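You operate a simulated robot arm through the tools that you are given. There is no shell and no other tool. Be economical: measure what you need, move in short steps, check, and stop when the job is done.

Carry out the task below with a simulated two-armed robot. There is one attempt and no reset: what you move stays moved.

## Task
Take the dark grey rag from the right end of the table and lay it out flat on the left end of the table.

The check looks at the end state, three seconds after you hand in, the way a careful person would. Anything else that was tipped, shoved, dropped, spilled or broken makes it a failure.

## Robot
Two 7-joint arms with two-finger grippers on one trunk, on a base that drives. Base frame: it is fixed to the floor where the robot stands at the start and does not move with it; the origin is under the middle of the robot, x ahead of it, y to its left, z up; the surface under the hand at the start is at about z = 0.88. Units: m, degrees, N and s.
The left shoulder is at the start at [0.025, 0.21, 1.181], the right one opposite. With the tool pointing down near the work surface each hand reaches from about 0.2 to 0.76 m from the robot's upright axis, wherever it stands, measured 20 degrees to its own side. Places, roughly: dark grey rag [0.7, -0.1, 0.9]; left end of the table [0.8, -2, 0.9]. Payload 2.2 kg a hand.
The tool frame of a hand sits at the grasp point between the pads (the TCP): z along the fingers, y along the line on which they close. The tips reach 0.019 m beyond it. The gripper opens to 0.116 m. The gripper's body begins 0.07 m behind the TCP.
Orientation is that of the tool frame in the base frame, as a unit quaternion [w, x, y, z]. With the fingers straight down and closing along the base's y, the tool's x points along the base's -x, its y along +y and its z along -z.

## Interface
- The arms move only by the tool nudge_tool. It takes "left_rows", "right_rows" or both (then of equal length, played together; a hand with none holds still); each is a list of rows, each a list of 7 numbers: the turn, a rotation vector about the tool's x, y, z in units of 8 degrees (1.0 is 8 degrees), then the shift along the tool's x, y, z in units of 30 mm (1.0 is 30 mm), then the opening, from 0 (shut) to 1 (fully open). In form: [[ax, ay, az, x, y, z, grip], ...]. A call has 1 to 20 rows; each row shifts and turns the commanded pose from where the row before left it, along the tool's axes as they then stand. A call with a number of a shift or a turn outside -1 to 1 is refused whole. Each row takes 0.2 s and may step no farther than 0.05 m and 8.6 degrees from the row before; otherwise, or with a gripper value out of range, the whole call is refused. Where a pose cannot be reached the arm comes as near as it can. A force on the tool above 40 N (or 10 N above the force at the start of the call, whichever is more), or a blocked arm, ends the call early, and 0.2 s more pass. Each finger halts on what it meets, pressing with about 43 N; the grip force reading is that of the motor and also rises with nothing between the fingers. The clock runs only during rows and for 0.2 s after the last one: add rows that do not move to give the fingers time. The reply holds the time, the measured pose of the TCP, the force on the tool along the base axes, the opening and the grip force, in the units named above and with some noise, with the torque about the TCP (base axes, N m) and any sound that the robot's microphone picked up.
- Cameras (640 x 400 px; columns grow to the right, rows downward): "scene" is now at [0.1401, -0.0268, 1.3601]; the picture's right is [-0.20, -0.98, -0.00], its down [-0.50, 0.10, -0.86] and it looks along [0.84, -0.17, -0.51] (base axes); focal length 249 px, centre (320, 200). "left" rides on the left gripper at [0.069, 0.015, -0.097] in its tool frame; the picture's right is [-0.22, 0.98, 0.00], its down [-0.76, -0.17, -0.63] and it looks along [-0.62, -0.14, 0.77] (tool axes); focal length 251 px, centre (320, 200). "right" rides on the right gripper at [0.069, -0.015, -0.097] in its tool frame; the picture's right is [0.21, 0.98, 0.00], its down [-0.76, 0.17, -0.63] and it looks along [-0.62, 0.14, 0.77] (tool axes); focal length 251 px, centre (320, 200). There is no depth. A picture from a camera that has moved, and an enlarged one, comes with that camera's place and axes in the base frame and with its lens. The place of the scene camera against the robot may be out by one fixed shift of up to 0.012 m in any direction.
- snapshot(camera): a new picture of that camera. The clock stands still meanwhile.
- move_column(by): slides the trunk up (or, below 0, down) by that many m; the arms and the scene camera ride with it, the base frame stays. It gives what a move gives, with no picture.
- drive_base(legs): drives the robot by 1 to 6 legs, each [ahead, left, turn to the left] in m, m and degrees, along the robot's own axes; the way and the turn of a leg run together, so that a leg with both is an arc; at most 1.5 m and 180 degrees a leg. The arms and the cameras ride along, it lands a little off, and it stops where it bumps. It gives what a move gives.
- turn_head(pan, tilt): turns the head with the scene camera to pan (to the left, within 80 degrees either way) and tilt (down, from -29 to 69), counted from straight ahead of the robot. It gives what a move gives.
- inspect(camera, box): a new picture of the part [left, top, right, bottom] of that camera's present view, enlarged. The clock stands still meanwhile.
- sign_off(): hands the job in; it is judged then, once.

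Go step by step. Nothing tells you exact positions but the pictures and the camera data: compare them with the known pose of the tool, close in by small moves and look again before you grip or let go. The budget is 120 turns and 88 pictures, counting those below and the enlarged ones. Unless the task says otherwise, let go and move clear before handing in, and close with one line.

The tools are called after ">>>" by a JSON object that holds its "fn" and its "kwargs". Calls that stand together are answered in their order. nudge_tool: Moves the arms, as the interface text tells. Its arguments: {"type":"object","properties":{"left_rows":{"type":"array","items":{"type":"array","items":{"type":"number"}}},"right_rows":{"type":"array","items":{"type":"array","items":{"type":"number"}}}},"required":[]} The other tools are called the same way: move_column (by) slides the trunk up or down; drive_base (legs) drives the base; turn_head (pan, tilt) turns the head that bears the scene camera; snapshot (camera) takes a picture; inspect (camera, box) takes an enlarged picture of a part of a camera's view; sign_off () hands the job in.

At the start:

```text
time_s: 0.0
left_eef_pos: [0.5128, 0.1307, 1.1065]
left_tool_rot: [0.0, 0.0, 1.0, 0.002]
left_wrist_force: [0.3, 0.3, -0.8]
left_torque: [0.03, 0.02, -0.01]
left_opening: 0.1164
left_finger_force: 0.1
right_eef_pos: [0.462, -0.2992, 1.1103]
right_tool_rot: [0.0, 0.001, 1.0, 0.002]
right_wrist_force: [-0.3, -0.4, -0.9]
right_torque: [0.07, 0.0, 0.0]
right_opening: 0.116
right_finger_force: 0.1
trunk travel left (down, up): [-0.325, 0.165]
robot x, y, heading: [0.0011, -0.0029, -0.2]
head pan, tilt: [-11.4, 30.6]
```

scene: 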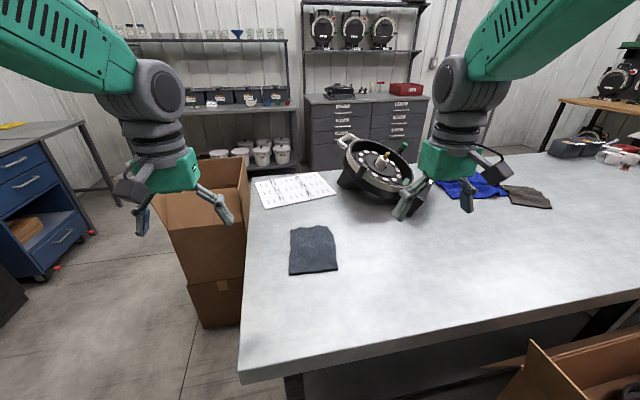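
right: 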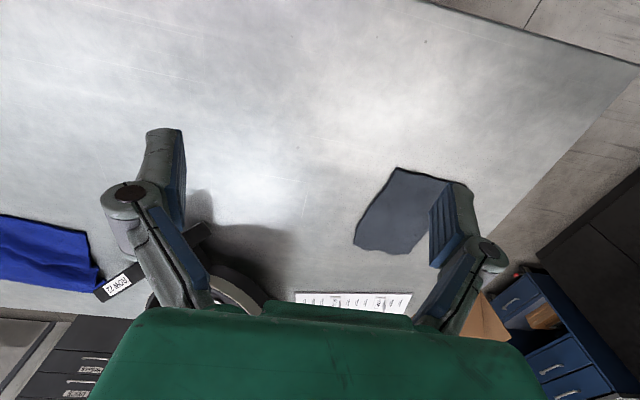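
left: 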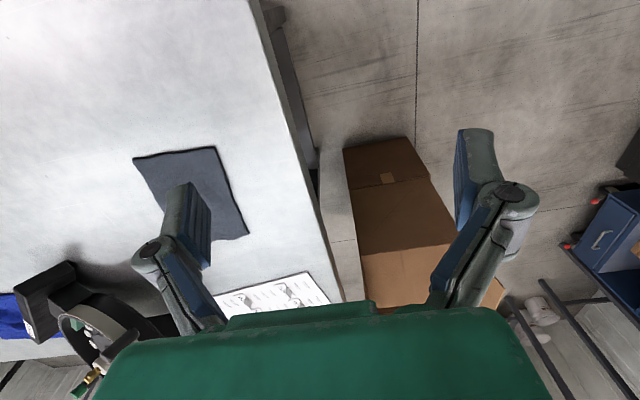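

The dark grey rag lies at about (0.67, -0.11), near one end of the table, and the target end is around y = -2. I'll look at the rag up close and then toward the far end.

>>> {"fn": "inspect", "kwargs": {"camera": "scene", "box": [240, 200, 400, 300]}}

>>> {"fn": "turn_head", "kwargs": {"pan": -65, "tilt": 25}}

>>> {"fn": "snapshot", "kwargs": {"camera": "scene"}}

```text
4.00 times, centred on (320, 250) of scene
camera zoom: at [0.1401, -0.0268, 1.3601], right [-0.2, -0.98, 0.0], down [-0.5, 0.1, -0.86], along [0.84, -0.17, -0.51], focal length 997 px, centre (320, 0)
```

zoom: 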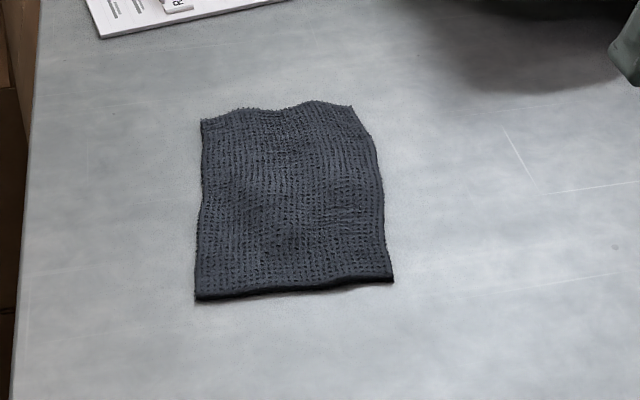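

```text
time_s: 1.2
left_eef_pos: [0.5102, 0.136, 1.1068]
left_tool_rot: [0.001, 0.0, 1.0, 0.001]
left_wrist_force: [-0.5, -0.1, -0.2]
left_torque: [-0.01, 0.0, 0.04]
left_opening: 0.116
left_finger_force: 0.1
right_eef_pos: [0.457, -0.2949, 1.1111]
right_tool_rot: [0.002, 0.0, 1.0, -0.001]
right_wrist_force: [0.8, -0.4, -0.1]
right_torque: [-0.03, 0.01, -0.03]
right_opening: 0.1162
right_finger_force: 0.0
trunk travel left (down, up): [-0.325, 0.165]
robot x, y, heading: [0.0008, 0.0018, 0.2]
head pan, tilt: [-65.0, 25.0]
```

```text
83 pictures are left
camera scene: at [0.0908, -0.0877, 1.3693], right [-0.91, -0.42, 0.0], down [-0.18, 0.38, -0.91], along [0.38, -0.82, -0.42], focal length 249 px, centre (320, 200)
```

scene: 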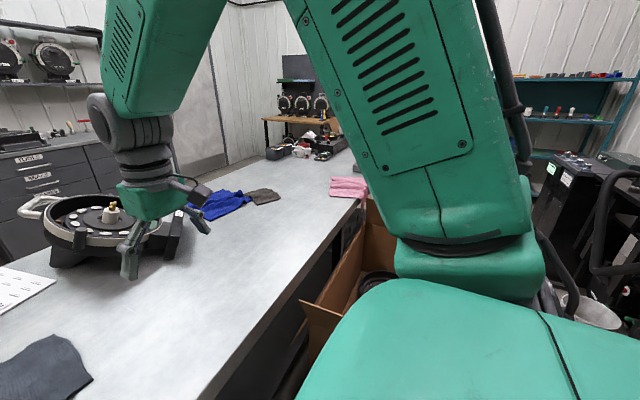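

The rag is about 0.125 m (y) by 0.185 m (x) and could be folded. I'll look back at it and study its edges.

>>> {"fn": "turn_head", "kwargs": {"pan": -8, "tilt": 45}}

>>> {"fn": "inspect", "kwargs": {"camera": "left", "box": [110, 130, 270, 250]}}

>>> {"fn": "inspect", "kwargs": {"camera": "scene", "box": [240, 120, 400, 220]}}

```text
time_s: 2.5
left_eef_pos: [0.5104, 0.1351, 1.1075]
left_tool_rot: [0.001, 0.0, 1.0, 0.001]
left_wrist_force: [0.1, 0.9, 0.1]
left_torque: [0.01, 0.0, 0.01]
left_opening: 0.116
left_finger_force: 0.1
right_eef_pos: [0.4587, -0.2962, 1.1118]
right_tool_rot: [0.0, 0.0, 1.0, 0.001]
right_wrist_force: [-0.4, -0.1, -0.1]
right_torque: [0.0, 0.01, 0.01]
right_opening: 0.1161
right_finger_force: 0.1
trunk travel left (down, up): [-0.325, 0.165]
robot x, y, heading: [-0.0012, -0.0017, -0.1]
head pan, tilt: [-8.0, 45.0]
```

```text
3.33 times, centred on (190, 190) of left
camera zoom: at [0.4406, 0.1499, 1.2024], right [0.22, 0.98, 0.0], down [0.76, -0.17, 0.63], along [0.62, -0.14, -0.77], focal length 838 px, centre (753, 233)
```

zoom: 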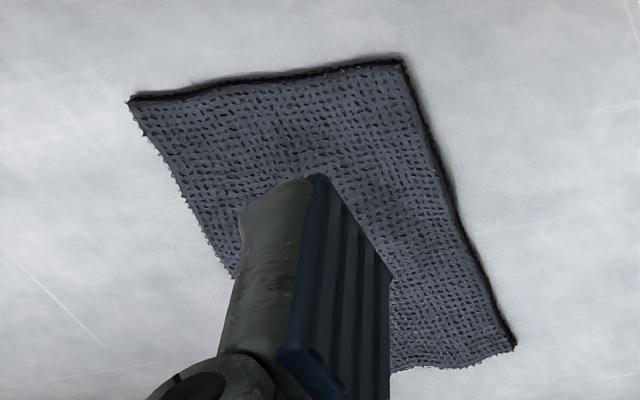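

```text
4.00 times, centred on (320, 170) of scene
camera zoom: at [0.1321, -0.0159, 1.3386], right [-0.14, -0.99, 0.0], down [-0.7, 0.1, -0.7], along [0.7, -0.1, -0.71], focal length 997 px, centre (320, 320)
```

zoom: 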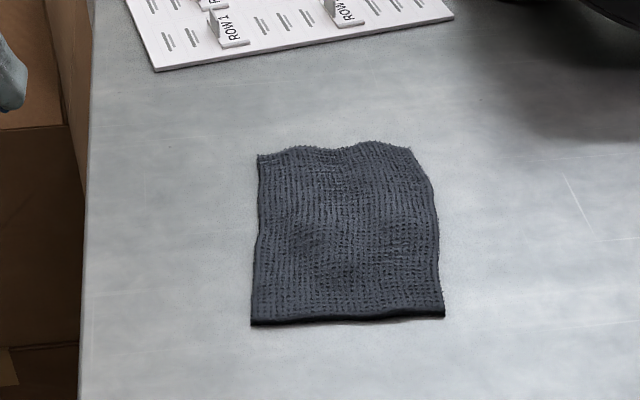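

The rag is a single sheet lying flat: near edge at x≈0.577, corners at y≈-0.036 and y≈-0.16. I'll grip both near corners with the fingers closing along x, so I first yaw the hands so the cameras face outward and tilt the wrists slightly outward.

>>> {"fn": "nudge_tool", "kwargs": {"left_rows": [[0, 0, 0.9375, 0, 0, 0, 1], [0, 0, 0.9375, 0, 0, 0, 1], [0, 0, 0.9375, 0, 0, 0, 1], [0, 0, 0.9375, 0, 0, 0, 1], [0, 0, 0.9375, 0, 0, 0, 1], [0, 0, 0.9375, 0, 0, 0, 1], [0, 0, 0.9375, 0, 0, 0, 0.7], [0, 0, 0.9375, 0, 0, 0, 0.6], [0, 0, 0.9375, 0, 0, 0, 0.5], [0, 0, 0.9375, 0, 0, 0, 0.4], [0, 0, 0.9375, 0, 0, 0, 0.4], [0, 0, 0.9375, 0, 0, 0, 0.4], [0, -0.75, 0, 0, 0, 0, 0.4], [0, -0.75, 0, 0, 0, 0, 0.4], [0, 0, 0, 0, 0, 0, 0.4]], "right_rows": [[0, 0, -0.9375, 0, 0, 0, 1], [0, 0, -0.9375, 0, 0, 0, 1], [0, 0, -0.9375, 0, 0, 0, 1], [0, 0, -0.9375, 0, 0, 0, 1], [0, 0, -0.9375, 0, 0, 0, 1], [0, 0, -0.9375, 0, 0, 0, 1], [0, 0, -0.9375, 0, 0, 0, 0.7], [0, 0, -0.9375, 0, 0, 0, 0.6], [0, 0, -0.9375, 0, 0, 0, 0.5], [0, 0, -0.9375, 0, 0, 0, 0.4], [0, 0, -0.9375, 0, 0, 0, 0.4], [0, 0, -0.9375, 0, 0, 0, 0.4], [0, -0.75, 0, 0, 0, 0, 0.4], [0, -0.75, 0, 0, 0, 0, 0.4], [0, 0, 0, 0, 0, 0, 0.4]]}}

```text
time_s: 5.7
left_eef_pos: [0.509, 0.1342, 1.1065]
left_tool_rot: [0.075, 0.704, 0.702, -0.074]
left_wrist_force: [0.2, -0.4, 0.0]
left_torque: [0.01, 0.0, -0.01]
left_opening: 0.0463
left_finger_force: 0.0
right_eef_pos: [0.4578, -0.2946, 1.1117]
right_tool_rot: [-0.075, 0.703, -0.703, -0.074]
right_wrist_force: [-0.2, 0.9, 0.5]
right_torque: [0.0, -0.05, 0.0]
right_opening: 0.0466
right_finger_force: 0.0
trunk travel left (down, up): [-0.325, 0.165]
robot x, y, heading: [0.0026, 0.0032, 0.1]
head pan, tilt: [-8.0, 45.0]
```

Both hands are turned and tilted. Now I'll bring them to hover about 6 cm above the rag's near corners and check.

>>> {"fn": "nudge_tool", "kwargs": {"left_rows": [[0, 0, 0, -0.701, 0.405, 0.864, 0.4], [0, 0, 0, -0.701, 0.405, 0.864, 0.4], [0, 0, 0, -0.701, 0.405, 0.864, 0.4], [0, 0, 0, -0.701, 0.405, 0.864, 0.4], [0, 0, 0, -0.701, 0.405, 0.864, 0.4], [0, 0, 0, -0.701, 0.405, 0.864, 0.4], [0, 0, 0, -0.701, 0.405, 0.864, 0.4], [0, 0, 0, 0, 0, 0, 0.4]], "right_rows": [[0, 0, 0, -0.54, -0.6, 0.855, 0.4], [0, 0, 0, -0.54, -0.6, 0.855, 0.4], [0, 0, 0, -0.54, -0.6, 0.855, 0.4], [0, 0, 0, -0.54, -0.6, 0.855, 0.4], [0, 0, 0, -0.54, -0.6, 0.855, 0.4], [0, 0, 0, -0.54, -0.6, 0.855, 0.4], [0, 0, 0, -0.54, -0.6, 0.855, 0.4], [0, 0, 0, 0, 0, 0, 0.4]]}}

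>>> {"fn": "inspect", "kwargs": {"camera": "scene", "box": [240, 120, 400, 220]}}

>>> {"fn": "snapshot", "kwargs": {"camera": "left"}}

>>> {"fn": "snapshot", "kwargs": {"camera": "right"}}

```text
time_s: 7.5
left_eef_pos: [0.595, -0.0483, 0.9615]
left_tool_rot: [0.074, 0.704, 0.703, -0.073]
left_wrist_force: [-0.2, -0.1, 0.2]
left_torque: [0.03, -0.01, 0.01]
left_opening: 0.0465
left_finger_force: 0.0
right_eef_pos: [0.5822, -0.1466, 0.9608]
right_tool_rot: [0.075, -0.703, 0.704, 0.073]
right_wrist_force: [-0.5, -0.3, 0.3]
right_torque: [0.02, -0.02, 0.01]
right_opening: 0.0466
right_finger_force: 0.1
trunk travel left (down, up): [-0.325, 0.165]
robot x, y, heading: [0.0003, -0.0004, -0.1]
head pan, tilt: [-8.0, 45.0]
```

```text
4.00 times, centred on (320, 170) of scene
camera zoom: at [0.1325, -0.0169, 1.3387], right [-0.14, -0.99, 0.0], down [-0.7, 0.1, -0.7], along [0.7, -0.1, -0.71], focal length 997 px, centre (320, 320)
```

zoom: 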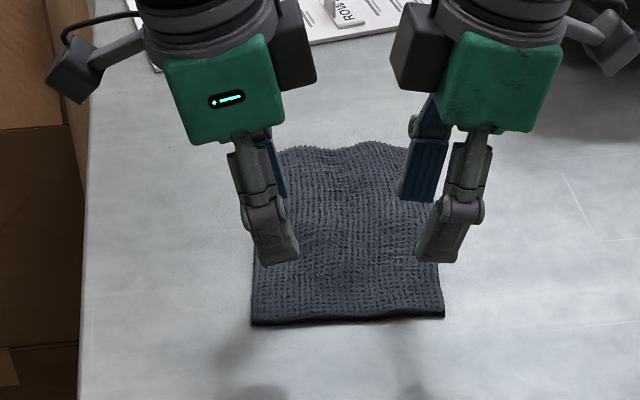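

```text
79 pictures are left
camera left: at [0.6103, 0.0393, 1.0404], right [0.98, -0.21, 0.05], down [-0.17, -0.61, 0.77], along [-0.13, -0.76, -0.63], focal length 251 px, centre (320, 200)
```

left: 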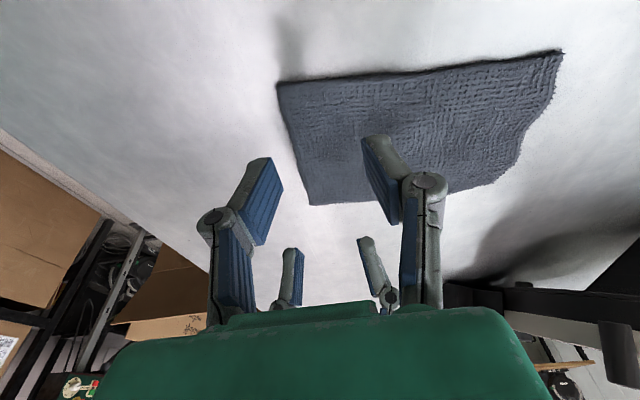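

```text
78 pictures are left
camera right: at [0.5991, -0.2343, 1.0405], right [-0.98, -0.21, -0.05], down [-0.17, 0.61, 0.78], along [-0.13, 0.77, -0.63], focal length 251 px, centre (320, 200)
```

right: 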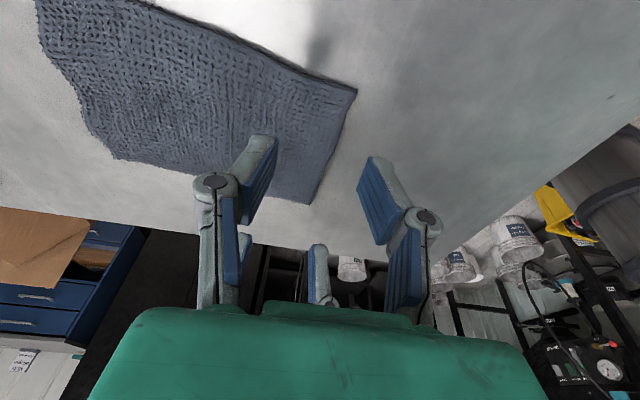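

Wrist views put the near edge at x≈0.577 (left corner) and 0.568 (right corner). I'll correct slightly and go down to just above contact.

>>> {"fn": "nudge_tool", "kwargs": {"left_rows": [[0, 0, 0, 0.12, -0.06, 0.56, 0.4], [0, 0, 0, 0.12, -0.07, 0.56, 0.4], [0, 0, 0, 0.12, -0.07, 0.56, 0.4], [0, 0, 0, 0, 0, 0, 0.4]], "right_rows": [[0, 0, 0, 0.12, 0.03, 0.56, 0.4], [0, 0, 0, 0.12, 0.02, 0.56, 0.4], [0, 0, 0, 0.12, 0.02, 0.56, 0.4], [0, 0, 0, 0, 0, 0, 0.4]]}}

>>> {"fn": "snapshot", "kwargs": {"camera": "left"}}

>>> {"fn": "snapshot", "kwargs": {"camera": "right"}}

```text
time_s: 8.5
left_eef_pos: [0.5902, -0.0459, 0.9095]
left_tool_rot: [0.074, 0.704, 0.703, -0.072]
left_wrist_force: [-0.1, -0.8, 0.9]
left_torque: [-0.02, 0.0, -0.01]
left_opening: 0.0466
left_finger_force: 0.0
right_eef_pos: [0.582, -0.1473, 0.9089]
right_tool_rot: [0.075, -0.703, 0.704, 0.074]
right_wrist_force: [0.4, 0.0, 0.1]
right_torque: [0.01, -0.02, -0.03]
right_opening: 0.0463
right_finger_force: 0.0
trunk travel left (down, up): [-0.325, 0.165]
robot x, y, heading: [0.0009, -0.0035, 0.1]
head pan, tilt: [-8.0, 45.0]
```

```text
77 pictures are left
camera left: at [0.6044, 0.0406, 0.9884], right [0.98, -0.21, 0.05], down [-0.17, -0.61, 0.77], along [-0.13, -0.76, -0.63], focal length 251 px, centre (320, 200)
```

left: 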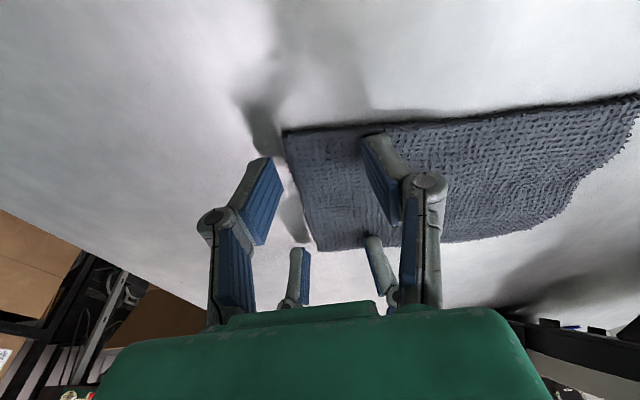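

```text
76 pictures are left
camera right: at [0.5983, -0.2347, 0.9879], right [-0.98, -0.21, -0.05], down [-0.17, 0.61, 0.78], along [-0.13, 0.77, -0.63], focal length 251 px, centre (320, 200)
```

right: 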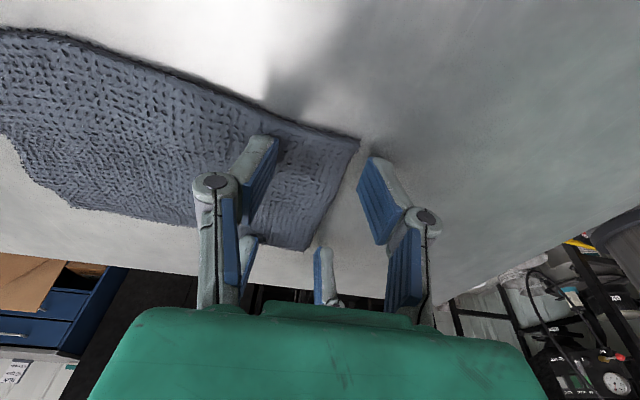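

The fingers straddle the near edge at both corners. I'll descend slowly to contact.

>>> {"fn": "nudge_tool", "kwargs": {"left_rows": [[0, 0, 0, -0.05, 0, 0.08, 0.4], [0, 0, 0, -0.05, 0, 0.08, 0.4], [0, 0, 0, 0.014, 0, 0.065, 0.4], [0, 0, 0, 0.014, 0, 0.065, 0.4]], "right_rows": [[0, 0, 0, -0.05, 0, 0.08, 0.4], [0, 0, 0, -0.05, 0, 0.08, 0.4], [0, 0, 0, 0.014, 0, 0.065, 0.4], [0, 0, 0, 0.014, 0, 0.065, 0.4]]}}

```text
time_s: 9.5
left_eef_pos: [0.5895, -0.052, 0.9032]
left_tool_rot: [0.076, 0.704, 0.703, -0.071]
left_wrist_force: [1.9, 0.2, 9.5]
left_torque: [0.08, -0.35, -0.03]
left_opening: 0.0494
left_finger_force: 1.4
right_eef_pos: [0.5829, -0.1437, 0.9024]
right_tool_rot: [0.077, -0.703, 0.704, 0.071]
right_wrist_force: [2.3, 0.3, 10.2]
right_torque: [-0.05, -0.36, -0.03]
right_opening: 0.0501
right_finger_force: 1.5
trunk travel left (down, up): [-0.325, 0.165]
robot x, y, heading: [0.0024, -0.0011, 0.1]
head pan, tilt: [-8.0, 45.0]
```

Light contact at about 10 N on each hand. I'll close the fingers gently now.

>>> {"fn": "nudge_tool", "kwargs": {"left_rows": [[0, 0, 0, 0.005, 0, 0.03, 0.3], [0, 0, 0, 0, 0, 0, 0.2], [0, 0, 0, 0, 0, 0, 0.1], [0, 0, 0, 0, 0, 0, 0], [0, 0, 0, 0, 0, 0, 0], [0, 0, 0, 0, 0, 0, 0]], "right_rows": [[0, 0, 0, 0.005, 0, 0.03, 0.3], [0, 0, 0, 0, 0, 0, 0.2], [0, 0, 0, 0, 0, 0, 0.1], [0, 0, 0, 0, 0, 0, 0], [0, 0, 0, 0, 0, 0, 0], [0, 0, 0, 0, 0, 0, 0]]}}

>>> {"fn": "inspect", "kwargs": {"camera": "scene", "box": [240, 120, 400, 220]}}

>>> {"fn": "snapshot", "kwargs": {"camera": "left"}}

```text
time_s: 10.9
left_eef_pos: [0.5887, -0.0509, 0.9012]
left_tool_rot: [0.075, 0.703, 0.703, -0.071]
left_wrist_force: [-1.6, 0.1, 10.4]
left_torque: [0.05, -0.11, 0.0]
left_opening: 0.0086
left_finger_force: 34.6
right_eef_pos: [0.5798, -0.1433, 0.9013]
right_tool_rot: [0.076, -0.703, 0.704, 0.072]
right_wrist_force: [-3.4, 0.7, 18.1]
right_torque: [-0.1, -0.13, -0.04]
right_opening: 0.008
right_finger_force: 34.6
trunk travel left (down, up): [-0.325, 0.165]
robot x, y, heading: [-0.0005, -0.0006, 0.1]
head pan, tilt: [-8.0, 45.0]
```

```text
4.00 times, centred on (320, 170) of scene
camera zoom: at [0.1284, -0.0156, 1.3392], right [-0.14, -0.99, 0.0], down [-0.7, 0.1, -0.71], along [0.7, -0.1, -0.71], focal length 997 px, centre (320, 320)
```

zoom: 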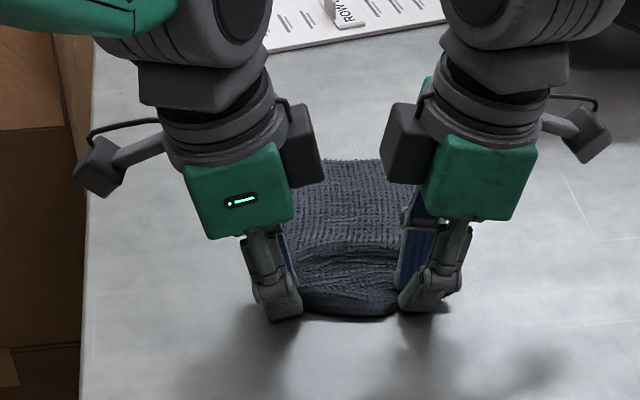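

```text
74 pictures are left
camera left: at [0.6029, 0.0368, 0.9806], right [0.98, -0.21, 0.05], down [-0.17, -0.61, 0.78], along [-0.13, -0.77, -0.63], focal length 251 px, centre (320, 200)
```

left: 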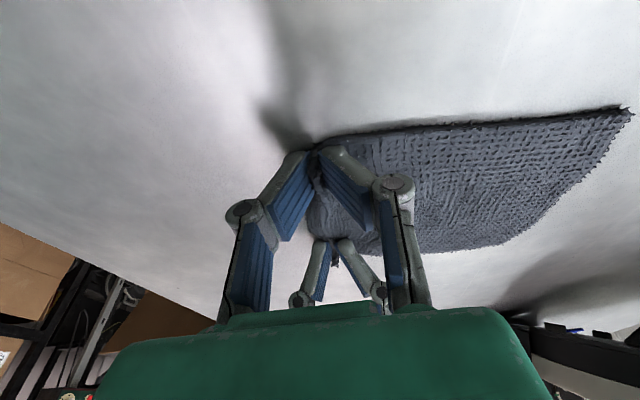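

Both grips hold cloth (opening about 8 mm). I'll lift straight up and check.

>>> {"fn": "nudge_tool", "kwargs": {"left_rows": [[0, 0, 0, -0.105, 0, -0.489, 0], [0, 0, 0, -0.105, 0, -0.489, 0], [0, 0, 0, -0.21, 0, -0.978, 0], [0, 0, 0, -0.21, 0, -0.978, 0], [0, 0, 0, -0.21, 0, -0.978, 0], [0, 0, 0, -0.21, 0, -0.978, 0], [0, 0, 0, -0.21, 0, -0.978, 0], [0, 0, 0, -0.21, 0, -0.978, 0], [0, 0, 0, -0.21, 0, -0.978, 0], [0, 0, 0, 0, 0, 0, 0], [0, 0, 0, 0, 0, 0, 0]], "right_rows": [[0, 0, 0, -0.105, 0, -0.489, 0], [0, 0, 0, -0.105, 0, -0.489, 0], [0, 0, 0, -0.21, 0, -0.978, 0], [0, 0, 0, -0.21, 0, -0.978, 0], [0, 0, 0, -0.21, 0, -0.978, 0], [0, 0, 0, -0.21, 0, -0.978, 0], [0, 0, 0, -0.21, 0, -0.978, 0], [0, 0, 0, -0.21, 0, -0.978, 0], [0, 0, 0, -0.21, 0, -0.978, 0], [0, 0, 0, 0, 0, 0, 0], [0, 0, 0, 0, 0, 0, 0]]}}

>>> {"fn": "snapshot", "kwargs": {"camera": "scene"}}

>>> {"fn": "snapshot", "kwargs": {"camera": "right"}}

```text
time_s: 13.3
left_eef_pos: [0.589, -0.0513, 1.1392]
left_tool_rot: [0.074, 0.704, 0.702, -0.073]
left_wrist_force: [-0.4, -0.2, 0.8]
left_torque: [-0.01, -0.05, 0.03]
left_opening: 0.0078
left_finger_force: 34.4
right_eef_pos: [0.5821, -0.1406, 1.1399]
right_tool_rot: [0.075, -0.703, 0.703, 0.074]
right_wrist_force: [0.2, 0.3, 0.4]
right_torque: [0.01, -0.06, 0.03]
right_opening: 0.0071
right_finger_force: 34.2
trunk travel left (down, up): [-0.325, 0.165]
robot x, y, heading: [-0.0002, 0.0018, -0.1]
head pan, tilt: [-8.0, 45.0]
```

```text
73 pictures are left
camera scene: at [0.1335, -0.0168, 1.3384], right [-0.14, -0.99, 0.0], down [-0.7, 0.1, -0.7], along [0.7, -0.1, -0.71], focal length 249 px, centre (320, 200)
```

scene: 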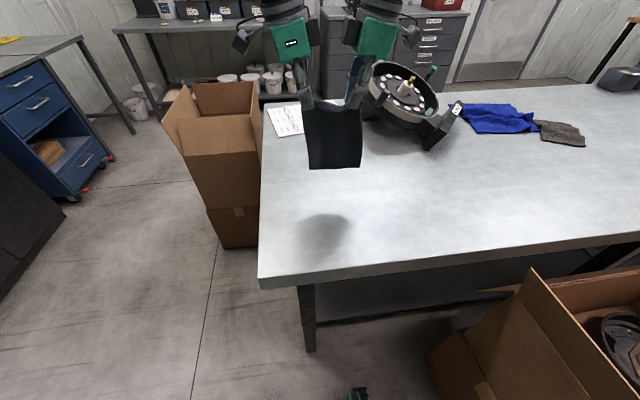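

```text
72 pictures are left
camera right: at [0.5982, -0.2295, 1.2189], right [-0.98, -0.21, -0.05], down [-0.17, 0.61, 0.78], along [-0.13, 0.77, -0.63], focal length 251 px, centre (320, 200)
```

right: 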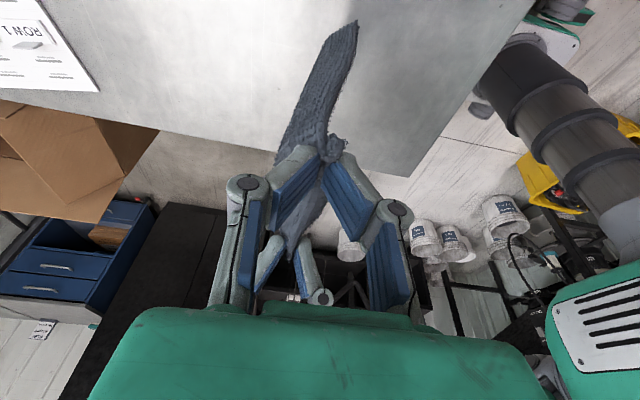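

The rag hangs cleanly between both hands. Now I need the floor route to the far end, so I'll look right.

>>> {"fn": "turn_head", "kwargs": {"pan": -60, "tilt": 45}}

>>> {"fn": "snapshot", "kwargs": {"camera": "scene"}}

>>> {"fn": "turn_head", "kwargs": {"pan": -80, "tilt": 20}}

>>> {"fn": "snapshot", "kwargs": {"camera": "scene"}}

```text
time_s: 14.5
left_eef_pos: [0.5894, -0.0526, 1.1392]
left_tool_rot: [0.073, 0.704, 0.703, -0.072]
left_wrist_force: [0.8, 0.2, -0.2]
left_torque: [-0.01, -0.11, 0.03]
left_opening: 0.0081
left_finger_force: 34.3
right_eef_pos: [0.5815, -0.1419, 1.1408]
right_tool_rot: [0.076, -0.703, 0.703, 0.073]
right_wrist_force: [0.1, 0.3, -1.1]
right_torque: [0.01, -0.05, 0.03]
right_opening: 0.0073
right_finger_force: 34.4
trunk travel left (down, up): [-0.325, 0.165]
robot x, y, heading: [-0.0023, 0.0011, 0.3]
head pan, tilt: [-60.0, 45.0]
```

```text
71 pictures are left
camera scene: at [0.0936, -0.0759, 1.3386], right [-0.87, -0.5, 0.0], down [-0.36, 0.61, -0.7], along [0.35, -0.61, -0.71], focal length 249 px, centre (320, 200)
```

scene: 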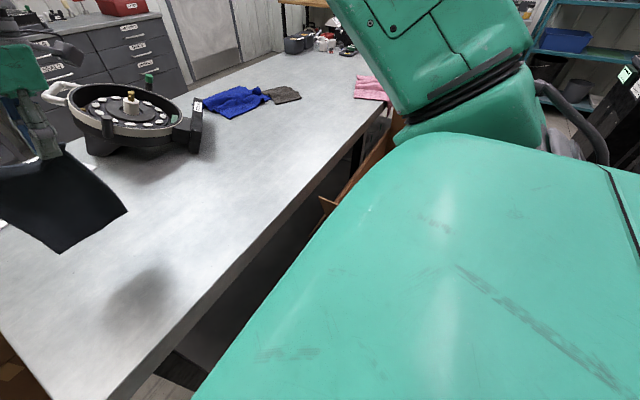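

```text
time_s: 15.4
left_eef_pos: [0.5893, -0.0515, 1.1399]
left_tool_rot: [0.074, 0.704, 0.703, -0.073]
left_wrist_force: [-0.4, -1.0, -0.3]
left_torque: [0.01, -0.1, 0.03]
left_opening: 0.0078
left_finger_force: 34.3
right_eef_pos: [0.5822, -0.1424, 1.1392]
right_tool_rot: [-0.075, 0.703, -0.703, -0.073]
right_wrist_force: [-0.3, 0.0, -0.1]
right_torque: [0.02, -0.04, -0.01]
right_opening: 0.0074
right_finger_force: 34.6
trunk travel left (down, up): [-0.325, 0.165]
robot x, y, heading: [-0.0012, -0.0015, -0.1]
head pan, tilt: [-80.0, 20.0]
```

```text
70 pictures are left
camera scene: at [0.0694, -0.0972, 1.3773], right [-0.98, -0.17, 0.0], down [-0.06, 0.34, -0.94], along [0.16, -0.92, -0.34], focal length 249 px, centre (320, 200)
```

scene: 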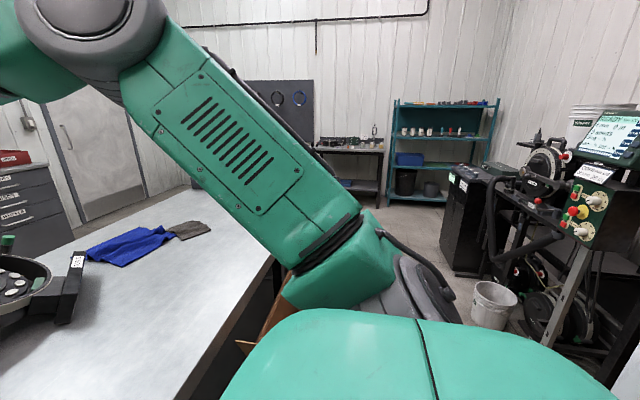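

The rag is safely held. My own shoulder hides the box on the floor, so I'll raise the trunk and turn the base right partway to see the route unobstructed.

>>> {"fn": "move_column", "kwargs": {"by": 0.12}}

>>> {"fn": "drive_base", "kwargs": {"legs": [[0, 0, -45]]}}

>>> {"fn": "turn_head", "kwargs": {"pan": -15, "tilt": 40}}

>>> {"fn": "snapshot", "kwargs": {"camera": "scene"}}

```text
time_s: 16.9
left_eef_pos: [0.5889, -0.053, 1.2597]
left_tool_rot: [0.074, 0.703, 0.703, -0.071]
left_wrist_force: [0.4, -0.1, -0.2]
left_torque: [0.04, -0.07, 0.0]
left_opening: 0.008
left_finger_force: 34.2
right_eef_pos: [0.5826, -0.1422, 1.2584]
right_tool_rot: [-0.073, 0.704, -0.703, -0.074]
right_wrist_force: [-0.4, -0.9, 0.6]
right_torque: [0.0, -0.09, -0.01]
right_opening: 0.0074
right_finger_force: 33.6
trunk travel left (down, up): [-0.445, 0.045]
robot x, y, heading: [-0.0025, -0.0006, -0.2]
head pan, tilt: [-80.0, 20.0]
```

```text
time_s: 19.3
left_eef_pos: [0.3848, -0.4505, 1.2596]
left_tool_rot: [0.041, 0.918, 0.383, -0.096]
left_wrist_force: [0.2, -0.4, -0.5]
left_torque: [-0.03, -0.03, 0.03]
left_opening: 0.0049
left_finger_force: 33.5
right_eef_pos: [0.317, -0.5089, 1.2587]
right_tool_rot: [0.097, -0.383, 0.918, 0.04]
right_wrist_force: [-0.3, -0.1, 0.0]
right_torque: [0.0, 0.01, 0.05]
right_opening: 0.0049
right_finger_force: 34.0
trunk travel left (down, up): [-0.445, 0.045]
robot x, y, heading: [-0.0032, 0.0036, -44.7]
head pan, tilt: [-80.0, 20.0]
```

```text
time_s: 20.7
left_eef_pos: [0.3792, -0.4478, 1.2614]
left_tool_rot: [0.042, 0.918, 0.383, -0.095]
left_wrist_force: [-0.4, 0.4, 0.0]
left_torque: [0.0, -0.01, 0.01]
left_opening: 0.0051
left_finger_force: 33.6
right_eef_pos: [0.311, -0.5066, 1.2609]
right_tool_rot: [0.098, -0.383, 0.918, 0.039]
right_wrist_force: [0.0, 0.0, 0.7]
right_torque: [-0.01, -0.05, 0.09]
right_opening: 0.005
right_finger_force: 33.2
trunk travel left (down, up): [-0.445, 0.045]
robot x, y, heading: [-0.0001, -0.0008, -44.5]
head pan, tilt: [-15.0, 40.0]
```

```text
69 pictures are left
camera scene: at [0.0821, -0.1105, 1.4657], right [-0.86, -0.5, 0.0], down [-0.33, 0.56, -0.76], along [0.38, -0.66, -0.65], focal length 249 px, centre (320, 200)
```

scene: 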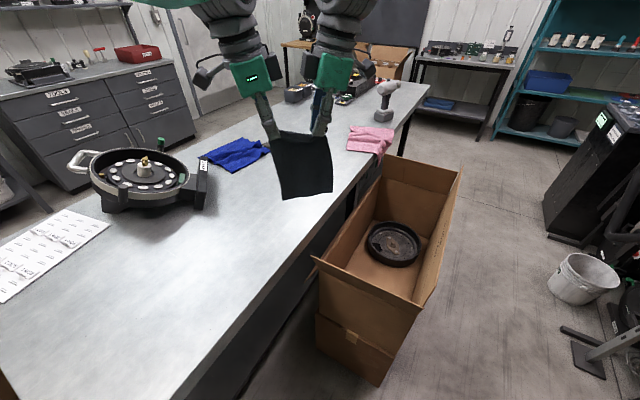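

Route is clearer: the carton occupies x≈-0.1..0.36, y≈-0.54..-1.45, and equipment stands at x<-0.75, leaving a corridor around x≈-0.42. I'll check the grip and the area behind-right before driving.

>>> {"fn": "inspect", "kwargs": {"camera": "scene", "box": [220, 60, 380, 210]}}

>>> {"fn": "turn_head", "kwargs": {"pan": -80, "tilt": 45}}

>>> {"fn": "snapshot", "kwargs": {"camera": "scene"}}

```text
2.67 times, centred on (300, 135) of scene
camera zoom: at [0.0821, -0.1105, 1.4657], right [-0.86, -0.5, 0.0], down [-0.33, 0.56, -0.76], along [0.38, -0.66, -0.65], focal length 665 px, centre (373, 373)
```

zoom: 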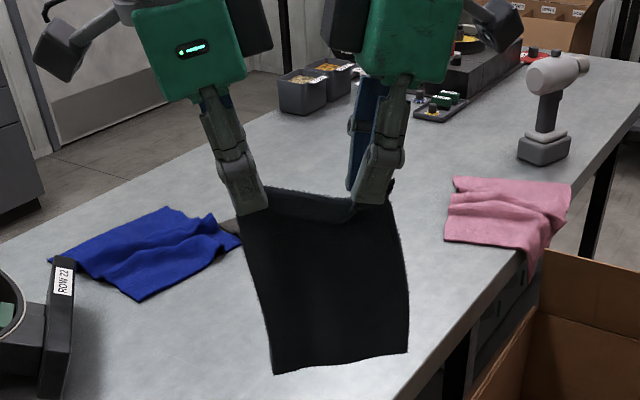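

```text
time_s: 22.1
left_eef_pos: [0.3797, -0.4474, 1.2614]
left_tool_rot: [0.042, 0.918, 0.382, -0.095]
left_wrist_force: [0.4, 0.1, 0.6]
left_torque: [-0.01, 0.0, 0.01]
left_opening: 0.005
left_finger_force: 33.6
right_eef_pos: [0.3106, -0.507, 1.262]
right_tool_rot: [0.098, -0.384, 0.917, 0.038]
right_wrist_force: [0.5, 0.1, 0.7]
right_torque: [0.01, 0.0, 0.07]
right_opening: 0.0049
right_finger_force: 33.3
trunk travel left (down, up): [-0.445, 0.045]
robot x, y, heading: [-0.0011, -0.0026, -45.0]
head pan, tilt: [-80.0, 45.0]
```

```text
67 pictures are left
camera scene: at [-0.0071, -0.1036, 1.4587], right [-0.82, 0.57, 0.0], down [0.4, 0.58, -0.71], along [-0.4, -0.58, -0.71], focal length 249 px, centre (320, 200)
```

scene: 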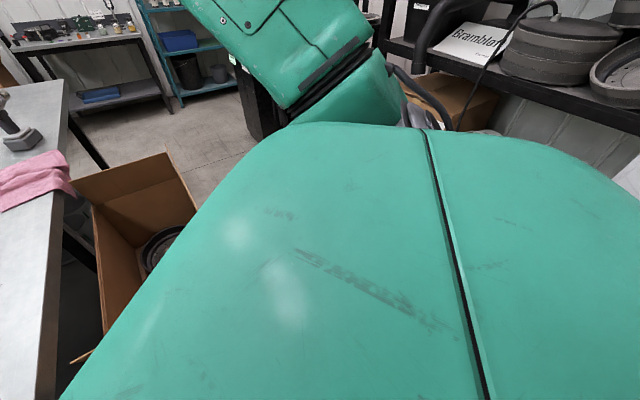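

The grip is good and the rag hangs smoothly. I'll turn another 45° to face along the corridor and look.

>>> {"fn": "drive_base", "kwargs": {"legs": [[0, 0, -45]]}}

>>> {"fn": "turn_head", "kwargs": {"pan": -35, "tilt": 45}}

>>> {"fn": "snapshot", "kwargs": {"camera": "scene"}}

```text
time_s: 24.5
left_eef_pos: [-0.0469, -0.5856, 1.2616]
left_tool_rot: [0.003, 0.994, 0.001, -0.105]
left_wrist_force: [0.1, 0.0, 0.3]
left_torque: [0.03, 0.01, 0.05]
left_opening: 0.0051
left_finger_force: 34.1
right_eef_pos: [-0.1381, -0.5792, 1.2604]
right_tool_rot: [0.104, 0.0, 0.995, -0.002]
right_wrist_force: [-0.1, 0.2, -0.7]
right_torque: [0.02, -0.04, 0.07]
right_opening: 0.0051
right_finger_force: 33.0
trunk travel left (down, up): [-0.445, 0.045]
robot x, y, heading: [-0.0018, 0.0026, -89.9]
head pan, tilt: [-80.0, 45.0]
```

```text
time_s: 25.6
left_eef_pos: [-0.0488, -0.5812, 1.264]
left_tool_rot: [0.005, 0.995, 0.001, -0.103]
left_wrist_force: [0.3, 0.1, 0.3]
left_torque: [0.0, -0.02, 0.04]
left_opening: 0.0051
left_finger_force: 33.7
right_eef_pos: [-0.1408, -0.5748, 1.2645]
right_tool_rot: [0.106, -0.001, 0.994, -0.004]
right_wrist_force: [-0.3, 0.4, 0.3]
right_torque: [0.03, 0.01, 0.1]
right_opening: 0.0048
right_finger_force: 33.1
trunk travel left (down, up): [-0.445, 0.045]
robot x, y, heading: [-0.0042, -0.0018, -89.9]
head pan, tilt: [-35.0, 45.0]
```

```text
66 pictures are left
camera scene: at [-0.0395, -0.1154, 1.4585], right [-0.82, 0.57, 0.0], down [0.41, 0.58, -0.7], along [-0.4, -0.58, -0.71], focal length 249 px, centre (320, 200)
```

scene: 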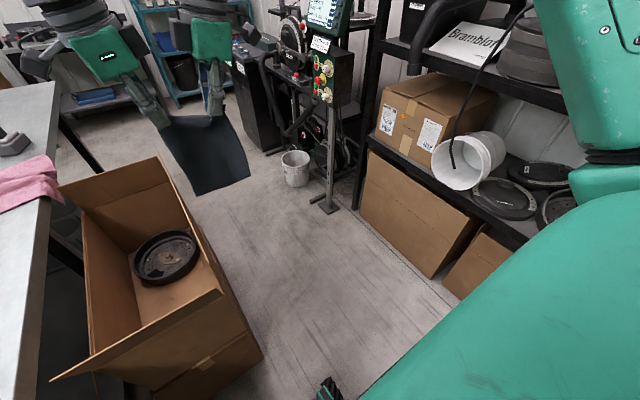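

The corridor between carton (x≥0) and equipment (x≤-0.75) is about 0.75 m wide. I'll sidestep to x≈-0.38, go forward a bit, and look again.

>>> {"fn": "drive_base", "kwargs": {"legs": [[0, -0.38, 0], [0.4, 0, 0]]}}

>>> {"fn": "turn_head", "kwargs": {"pan": 0, "tilt": 45}}

>>> {"fn": "snapshot", "kwargs": {"camera": "scene"}}

```text
time_s: 30.1
left_eef_pos: [-0.4526, -0.9763, 1.2622]
left_tool_rot: [0.005, 0.995, -0.002, -0.096]
left_wrist_force: [-1.2, 0.4, -0.8]
left_torque: [0.02, -0.09, 0.03]
left_opening: 0.0049
left_finger_force: 33.5
right_eef_pos: [-0.5414, -0.972, 1.2622]
right_tool_rot: [0.112, 0.003, 0.994, -0.006]
right_wrist_force: [-0.7, 0.2, -0.3]
right_torque: [0.06, -0.12, 0.07]
right_opening: 0.0048
right_finger_force: 33.0
trunk travel left (down, up): [-0.445, 0.045]
robot x, y, heading: [-0.3875, -0.4021, -90.0]
head pan, tilt: [-35.0, 45.0]
```

```text
time_s: 31.1
left_eef_pos: [-0.471, -0.9726, 1.2639]
left_tool_rot: [0.007, 0.996, -0.003, -0.093]
left_wrist_force: [-0.4, 0.1, -0.5]
left_torque: [-0.02, -0.06, 0.03]
left_opening: 0.005
left_finger_force: 32.9
right_eef_pos: [-0.5592, -0.9691, 1.2626]
right_tool_rot: [0.117, 0.003, 0.993, -0.006]
right_wrist_force: [0.3, -0.6, 0.2]
right_torque: [0.06, -0.05, 0.07]
right_opening: 0.0046
right_finger_force: 33.3
trunk travel left (down, up): [-0.445, 0.045]
robot x, y, heading: [-0.3873, -0.3985, -89.9]
head pan, tilt: [0.0, 45.0]
```

```text
65 pictures are left
camera scene: at [-0.4029, -0.5278, 1.4583], right [-1.0, 0.0, -0.02], down [0.01, 0.71, -0.7], along [0.01, -0.7, -0.71], focal length 249 px, centre (320, 200)
```

scene: 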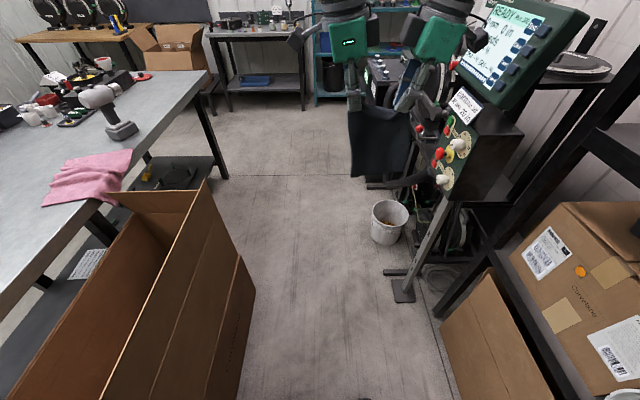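

The camera's axes show a slight roll, and the hands have shifted about 3 cm right relative to the base. I'll check whether that settles.

>>> {"fn": "nudge_tool", "kwargs": {"left_rows": [[0, 0, 0, 0, 0, 0, 0], [0, 0, 0, 0, 0, 0, 0]], "right_rows": [[0, 0, 0, 0, 0, 0, 0], [0, 0, 0, 0, 0, 0, 0]]}}

>>> {"fn": "turn_head", "kwargs": {"pan": -70, "tilt": 60}}

>>> {"fn": "snapshot", "kwargs": {"camera": "scene"}}

>>> {"fn": "turn_head", "kwargs": {"pan": 60, "tilt": 60}}

>>> {"fn": "snapshot", "kwargs": {"camera": "scene"}}

```text
time_s: 31.7
left_eef_pos: [-0.4196, -0.975, 1.2665]
left_tool_rot: [0.007, 0.994, -0.001, -0.108]
left_wrist_force: [0.0, 0.3, 0.4]
left_torque: [0.07, 0.1, 0.02]
left_opening: 0.0053
left_finger_force: 34.1
right_eef_pos: [-0.508, -0.9683, 1.2672]
right_tool_rot: [0.101, 0.0, 0.995, -0.006]
right_wrist_force: [0.7, 0.6, 0.2]
right_torque: [-0.06, 0.12, 0.1]
right_opening: 0.0048
right_finger_force: 33.3
trunk travel left (down, up): [-0.445, 0.045]
robot x, y, heading: [-0.3802, -0.3975, -89.9]
head pan, tilt: [0.0, 45.0]
```

```text
time_s: 33.1
left_eef_pos: [-0.4645, -0.9752, 1.2642]
left_tool_rot: [0.006, 0.996, -0.003, -0.094]
left_wrist_force: [-0.3, 0.5, -0.6]
left_torque: [0.0, -0.06, 0.03]
left_opening: 0.0049
left_finger_force: 33.7
right_eef_pos: [-0.5537, -0.968, 1.2633]
right_tool_rot: [0.116, 0.002, 0.993, -0.005]
right_wrist_force: [-0.5, -1.4, 0.1]
right_torque: [-0.01, -0.06, 0.11]
right_opening: 0.0048
right_finger_force: 33.1
trunk travel left (down, up): [-0.445, 0.045]
robot x, y, heading: [-0.3862, -0.3984, -89.9]
head pan, tilt: [-70.0, 60.0]
```

```text
64 pictures are left
camera scene: at [-0.4735, -0.4697, 1.4374], right [-0.34, 0.94, 0.0], down [0.83, 0.3, -0.48], along [-0.45, -0.17, -0.88], focal length 249 px, centre (320, 200)
```

scene: 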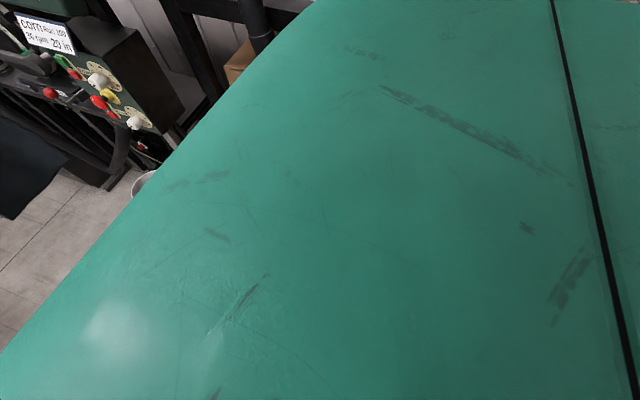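

```text
time_s: 35.3
left_eef_pos: [-0.4093, -0.9756, 1.2667]
left_tool_rot: [0.007, 0.994, 0.0, -0.113]
left_wrist_force: [0.9, -1.4, 0.5]
left_torque: [0.08, 0.12, 0.07]
left_opening: 0.0049
left_finger_force: 33.6
right_eef_pos: [-0.4975, -0.9674, 1.2675]
right_tool_rot: [0.097, -0.002, 0.995, -0.006]
right_wrist_force: [2.0, 0.5, -0.6]
right_torque: [-0.03, 0.12, 0.07]
right_opening: 0.0048
right_finger_force: 33.3
trunk travel left (down, up): [-0.445, 0.045]
robot x, y, heading: [-0.3757, -0.3973, -90.0]
head pan, tilt: [60.0, 60.0]
```

```text
63 pictures are left
camera scene: at [-0.2924, -0.4798, 1.4384], right [-0.5, -0.87, 0.0], down [-0.76, 0.43, -0.49], along [0.42, -0.25, -0.87], focal length 249 px, centre (320, 200)
```

scene: 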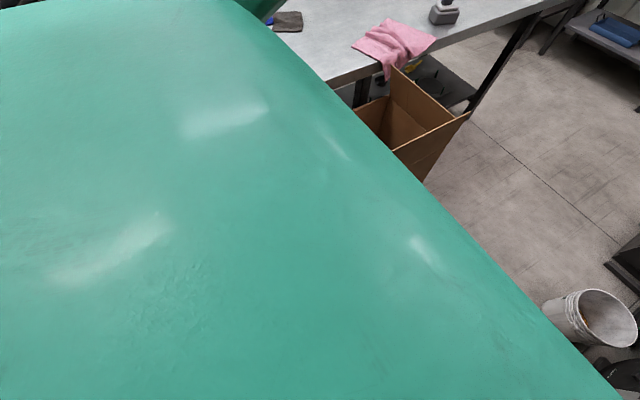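

The robot is swaying sideways after the drive. I'll hold still a few seconds to let it settle.

>>> {"fn": "nudge_tool", "kwargs": {"left_rows": [[0, 0, 0, 0, 0, 0, 0], [0, 0, 0, 0, 0, 0, 0], [0, 0, 0, 0, 0, 0, 0], [0, 0, 0, 0, 0, 0, 0], [0, 0, 0, 0, 0, 0, 0], [0, 0, 0, 0, 0, 0, 0], [0, 0, 0, 0, 0, 0, 0], [0, 0, 0, 0, 0, 0, 0], [0, 0, 0, 0, 0, 0, 0], [0, 0, 0, 0, 0, 0, 0], [0, 0, 0, 0, 0, 0, 0], [0, 0, 0, 0, 0, 0, 0]]}}

>>> {"fn": "turn_head", "kwargs": {"pan": 0, "tilt": 35}}

>>> {"fn": "nudge_tool", "kwargs": {"left_rows": [[0, 0, 0, 0, 0, 0, 0], [0, 0, 0, 0, 0, 0, 0], [0, 0, 0, 0, 0, 0, 0]]}}

```text
time_s: 37.9
left_eef_pos: [-0.4423, -0.9741, 1.267]
left_tool_rot: [0.007, 0.995, -0.002, -0.102]
left_wrist_force: [-0.3, 0.8, 0.3]
left_torque: [0.06, -0.01, 0.03]
left_opening: 0.0051
left_finger_force: 33.7
right_eef_pos: [-0.5303, -0.9672, 1.2648]
right_tool_rot: [0.108, 0.002, 0.994, -0.007]
right_wrist_force: [-0.5, -0.9, 0.2]
right_torque: [-0.02, -0.01, 0.04]
right_opening: 0.0049
right_finger_force: 33.0
trunk travel left (down, up): [-0.445, 0.045]
robot x, y, heading: [-0.3821, -0.3995, -89.7]
head pan, tilt: [60.0, 60.0]
```

```text
time_s: 39.2
left_eef_pos: [-0.4138, -0.9751, 1.2621]
left_tool_rot: [0.004, 0.994, -0.001, -0.11]
left_wrist_force: [0.9, -0.9, -0.5]
left_torque: [0.05, 0.12, 0.01]
left_opening: 0.0047
left_finger_force: 33.5
right_eef_pos: [-0.5056, -0.9699, 1.265]
right_tool_rot: [0.098, 0.0, 0.995, -0.006]
right_wrist_force: [0.4, 0.0, -0.3]
right_torque: [-0.05, 0.05, 0.07]
right_opening: 0.0049
right_finger_force: 33.5
trunk travel left (down, up): [-0.445, 0.045]
robot x, y, heading: [-0.3789, -0.4016, -90.2]
head pan, tilt: [0.0, 35.0]
```

```text
time_s: 40.2
left_eef_pos: [-0.4292, -0.9703, 1.2687]
left_tool_rot: [0.009, 0.995, 0.0, -0.102]
left_wrist_force: [-0.7, 0.1, -0.7]
left_torque: [0.03, -0.01, 0.01]
left_opening: 0.005
left_finger_force: 33.3
right_eef_pos: [-0.5187, -0.9645, 1.2675]
right_tool_rot: [0.108, -0.002, 0.994, -0.007]
right_wrist_force: [0.1, -0.5, -1.2]
right_torque: [-0.02, -0.01, 0.09]
right_opening: 0.0048
right_finger_force: 32.9
trunk travel left (down, up): [-0.445, 0.045]
robot x, y, heading: [-0.3695, -0.3984, -89.8]
head pan, tilt: [0.0, 35.0]
stopped in row 3 (left hand): the arm was blocked; the commanded pose is now the measured one
```

The sway persists, and I need clearances: the control panel on the right is near arm height. I'll look steeply down to see the base footprint.

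>>> {"fn": "turn_head", "kwargs": {"pan": 0, "tilt": 69}}

>>> {"fn": "snapshot", "kwargs": {"camera": "scene"}}

>>> {"fn": "turn_head", "kwargs": {"pan": -40, "tilt": 25}}

>>> {"fn": "snapshot", "kwargs": {"camera": "scene"}}

```text
time_s: 41.1
left_eef_pos: [-0.4525, -0.9702, 1.2655]
left_tool_rot: [0.008, 0.995, -0.001, -0.095]
left_wrist_force: [-1.4, 0.2, -1.3]
left_torque: [-0.01, -0.06, 0.08]
left_opening: 0.005
left_finger_force: 33.0
right_eef_pos: [-0.543, -0.9651, 1.2655]
right_tool_rot: [0.114, 0.001, 0.993, -0.008]
right_wrist_force: [-0.6, 1.2, -0.1]
right_torque: [0.05, -0.11, 0.04]
right_opening: 0.0052
right_finger_force: 32.9
trunk travel left (down, up): [-0.445, 0.045]
robot x, y, heading: [-0.3836, -0.3998, -89.8]
head pan, tilt: [0.0, 68.8]
```

```text
62 pictures are left
camera scene: at [-0.3693, -0.5036, 1.4297], right [-1.0, 0.0, 0.0], down [0.0, 0.93, -0.36], along [0.0, -0.36, -0.93], focal length 249 px, centre (320, 200)
```

scene: 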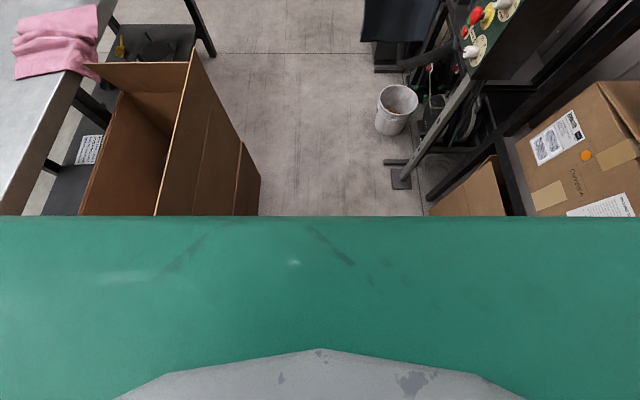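

```text
time_s: 42.3
left_eef_pos: [-0.4831, -0.9705, 1.2662]
left_tool_rot: [0.008, 0.996, -0.003, -0.086]
left_wrist_force: [-3.2, 0.6, -1.2]
left_torque: [0.05, -0.24, 0.01]
left_opening: 0.0051
left_finger_force: 33.8
right_eef_pos: [-0.5721, -0.9633, 1.2617]
right_tool_rot: [0.124, 0.001, 0.992, -0.008]
right_wrist_force: [-3.8, 0.1, -0.3]
right_torque: [0.0, -0.29, 0.03]
right_opening: 0.0049
right_finger_force: 33.3
trunk travel left (down, up): [-0.445, 0.045]
robot x, y, heading: [-0.3869, -0.399, -90.0]
head pan, tilt: [-40.0, 25.0]
```

```text
61 pictures are left
camera scene: at [-0.4858, -0.5174, 1.4859], right [-0.77, 0.64, -0.02], down [0.3, 0.33, -0.89], along [-0.57, -0.69, -0.45], focal length 249 px, centre (320, 200)
```

scene: 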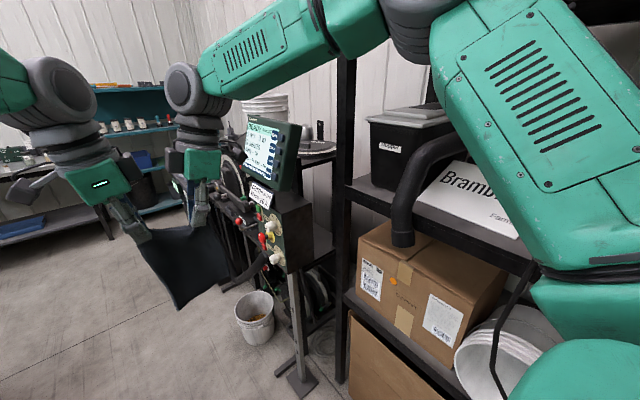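

The sway hasn't decayed while I kept turning the head. I'll lower the trunk a bit for stability and wait with the head still.

>>> {"fn": "move_column", "kwargs": {"by": -0.08}}

>>> {"fn": "nudge_tool", "kwargs": {"right_rows": [[0, 0, 0, 0, 0, 0, 0], [0, 0, 0, 0, 0, 0, 0], [0, 0, 0, 0, 0, 0, 0], [0, 0, 0, 0, 0, 0, 0], [0, 0, 0, 0, 0, 0, 0], [0, 0, 0, 0, 0, 0, 0], [0, 0, 0, 0, 0, 0, 0], [0, 0, 0, 0, 0, 0, 0], [0, 0, 0, 0, 0, 0, 0], [0, 0, 0, 0, 0, 0, 0]]}}

>>> {"fn": "nudge_tool", "kwargs": {"right_rows": [[0, 0, 0, 0, 0, 0, 0], [0, 0, 0, 0, 0, 0, 0]]}}

>>> {"fn": "nudge_tool", "kwargs": {"right_rows": [[0, 0, 0, 0, 0, 0, 0], [0, 0, 0, 0, 0, 0, 0]]}}

>>> {"fn": "nudge_tool", "kwargs": {"right_rows": [[0, 0, 0, 0, 0, 0, 0], [0, 0, 0, 0, 0, 0, 0]]}}

```text
time_s: 43.4
left_eef_pos: [-0.4181, -0.9718, 1.1948]
left_tool_rot: [0.011, 0.994, -0.001, -0.108]
left_wrist_force: [0.3, 0.3, 1.6]
left_torque: [-0.01, -0.02, 0.05]
left_opening: 0.0048
left_finger_force: 33.4
right_eef_pos: [-0.505, -0.9624, 1.1906]
right_tool_rot: [0.102, -0.003, 0.995, -0.009]
right_wrist_force: [0.5, 0.0, 0.7]
right_torque: [-0.02, 0.04, 0.04]
right_opening: 0.005
right_finger_force: 33.1
trunk travel left (down, up): [-0.365, 0.125]
robot x, y, heading: [-0.3701, -0.4024, -89.8]
head pan, tilt: [-40.0, 25.0]
```

```text
time_s: 45.6
left_eef_pos: [-0.4221, -0.9715, 1.1868]
left_tool_rot: [0.007, 0.994, 0.0, -0.105]
left_wrist_force: [0.5, -0.2, -0.2]
left_torque: [0.03, 0.05, 0.0]
left_opening: 0.005
left_finger_force: 33.5
right_eef_pos: [-0.512, -0.9641, 1.1861]
right_tool_rot: [0.103, -0.002, 0.995, -0.007]
right_wrist_force: [0.8, 0.2, 0.1]
right_torque: [-0.01, 0.04, 0.1]
right_opening: 0.0049
right_finger_force: 33.2
trunk travel left (down, up): [-0.365, 0.125]
robot x, y, heading: [-0.3721, -0.4001, -89.7]
head pan, tilt: [-40.0, 25.0]
```

```text
time_s: 46.4
left_eef_pos: [-0.3653, -0.9709, 1.1968]
left_tool_rot: [0.011, 0.992, 0.003, -0.124]
left_wrist_force: [2.0, 0.3, -0.2]
left_torque: [0.12, 0.2, 0.01]
left_opening: 0.0049
left_finger_force: 33.1
right_eef_pos: [-0.4538, -0.9602, 1.1959]
right_tool_rot: [0.086, -0.007, 0.996, -0.011]
right_wrist_force: [2.2, 0.1, -0.6]
right_torque: [-0.08, 0.21, 0.05]
right_opening: 0.005
right_finger_force: 33.4
trunk travel left (down, up): [-0.365, 0.125]
robot x, y, heading: [-0.3588, -0.4035, -89.8]
head pan, tilt: [-40.0, 25.0]
stopped in row 2 (right hand): the arm was blocked; the commanded pose is now the measured one
```

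```text
time_s: 47.0
left_eef_pos: [-0.4036, -0.9707, 1.1958]
left_tool_rot: [0.011, 0.994, 0.0, -0.111]
left_wrist_force: [-1.2, -1.2, 0.1]
left_torque: [0.03, 0.03, 0.04]
left_opening: 0.0049
left_finger_force: 33.4
right_eef_pos: [-0.4913, -0.9585, 1.1927]
right_tool_rot: [0.099, -0.005, 0.995, -0.01]
right_wrist_force: [0.6, -0.4, -0.2]
right_torque: [0.0, -0.02, 0.05]
right_opening: 0.005
right_finger_force: 33.4
trunk travel left (down, up): [-0.365, 0.125]
robot x, y, heading: [-0.3616, -0.4, -89.9]
head pan, tilt: [-40.0, 25.0]
```

```text
time_s: 47.8
left_eef_pos: [-0.4472, -0.9635, 1.1942]
left_tool_rot: [0.013, 0.995, -0.004, -0.099]
left_wrist_force: [-0.5, 0.9, 0.0]
left_torque: [0.01, -0.07, 0.02]
left_opening: 0.005
left_finger_force: 33.9
right_eef_pos: [-0.5335, -0.9555, 1.1915]
right_tool_rot: [0.112, 0.001, 0.994, -0.012]
right_wrist_force: [-1.4, 0.7, 0.9]
right_torque: [0.02, -0.05, 0.05]
right_opening: 0.0049
right_finger_force: 33.9
trunk travel left (down, up): [-0.365, 0.125]
robot x, y, heading: [-0.3753, -0.403, -90.1]
head pan, tilt: [-40.0, 25.0]
stopped in row 2 (right hand): the arm was blocked; the commanded pose is now the measured one
```

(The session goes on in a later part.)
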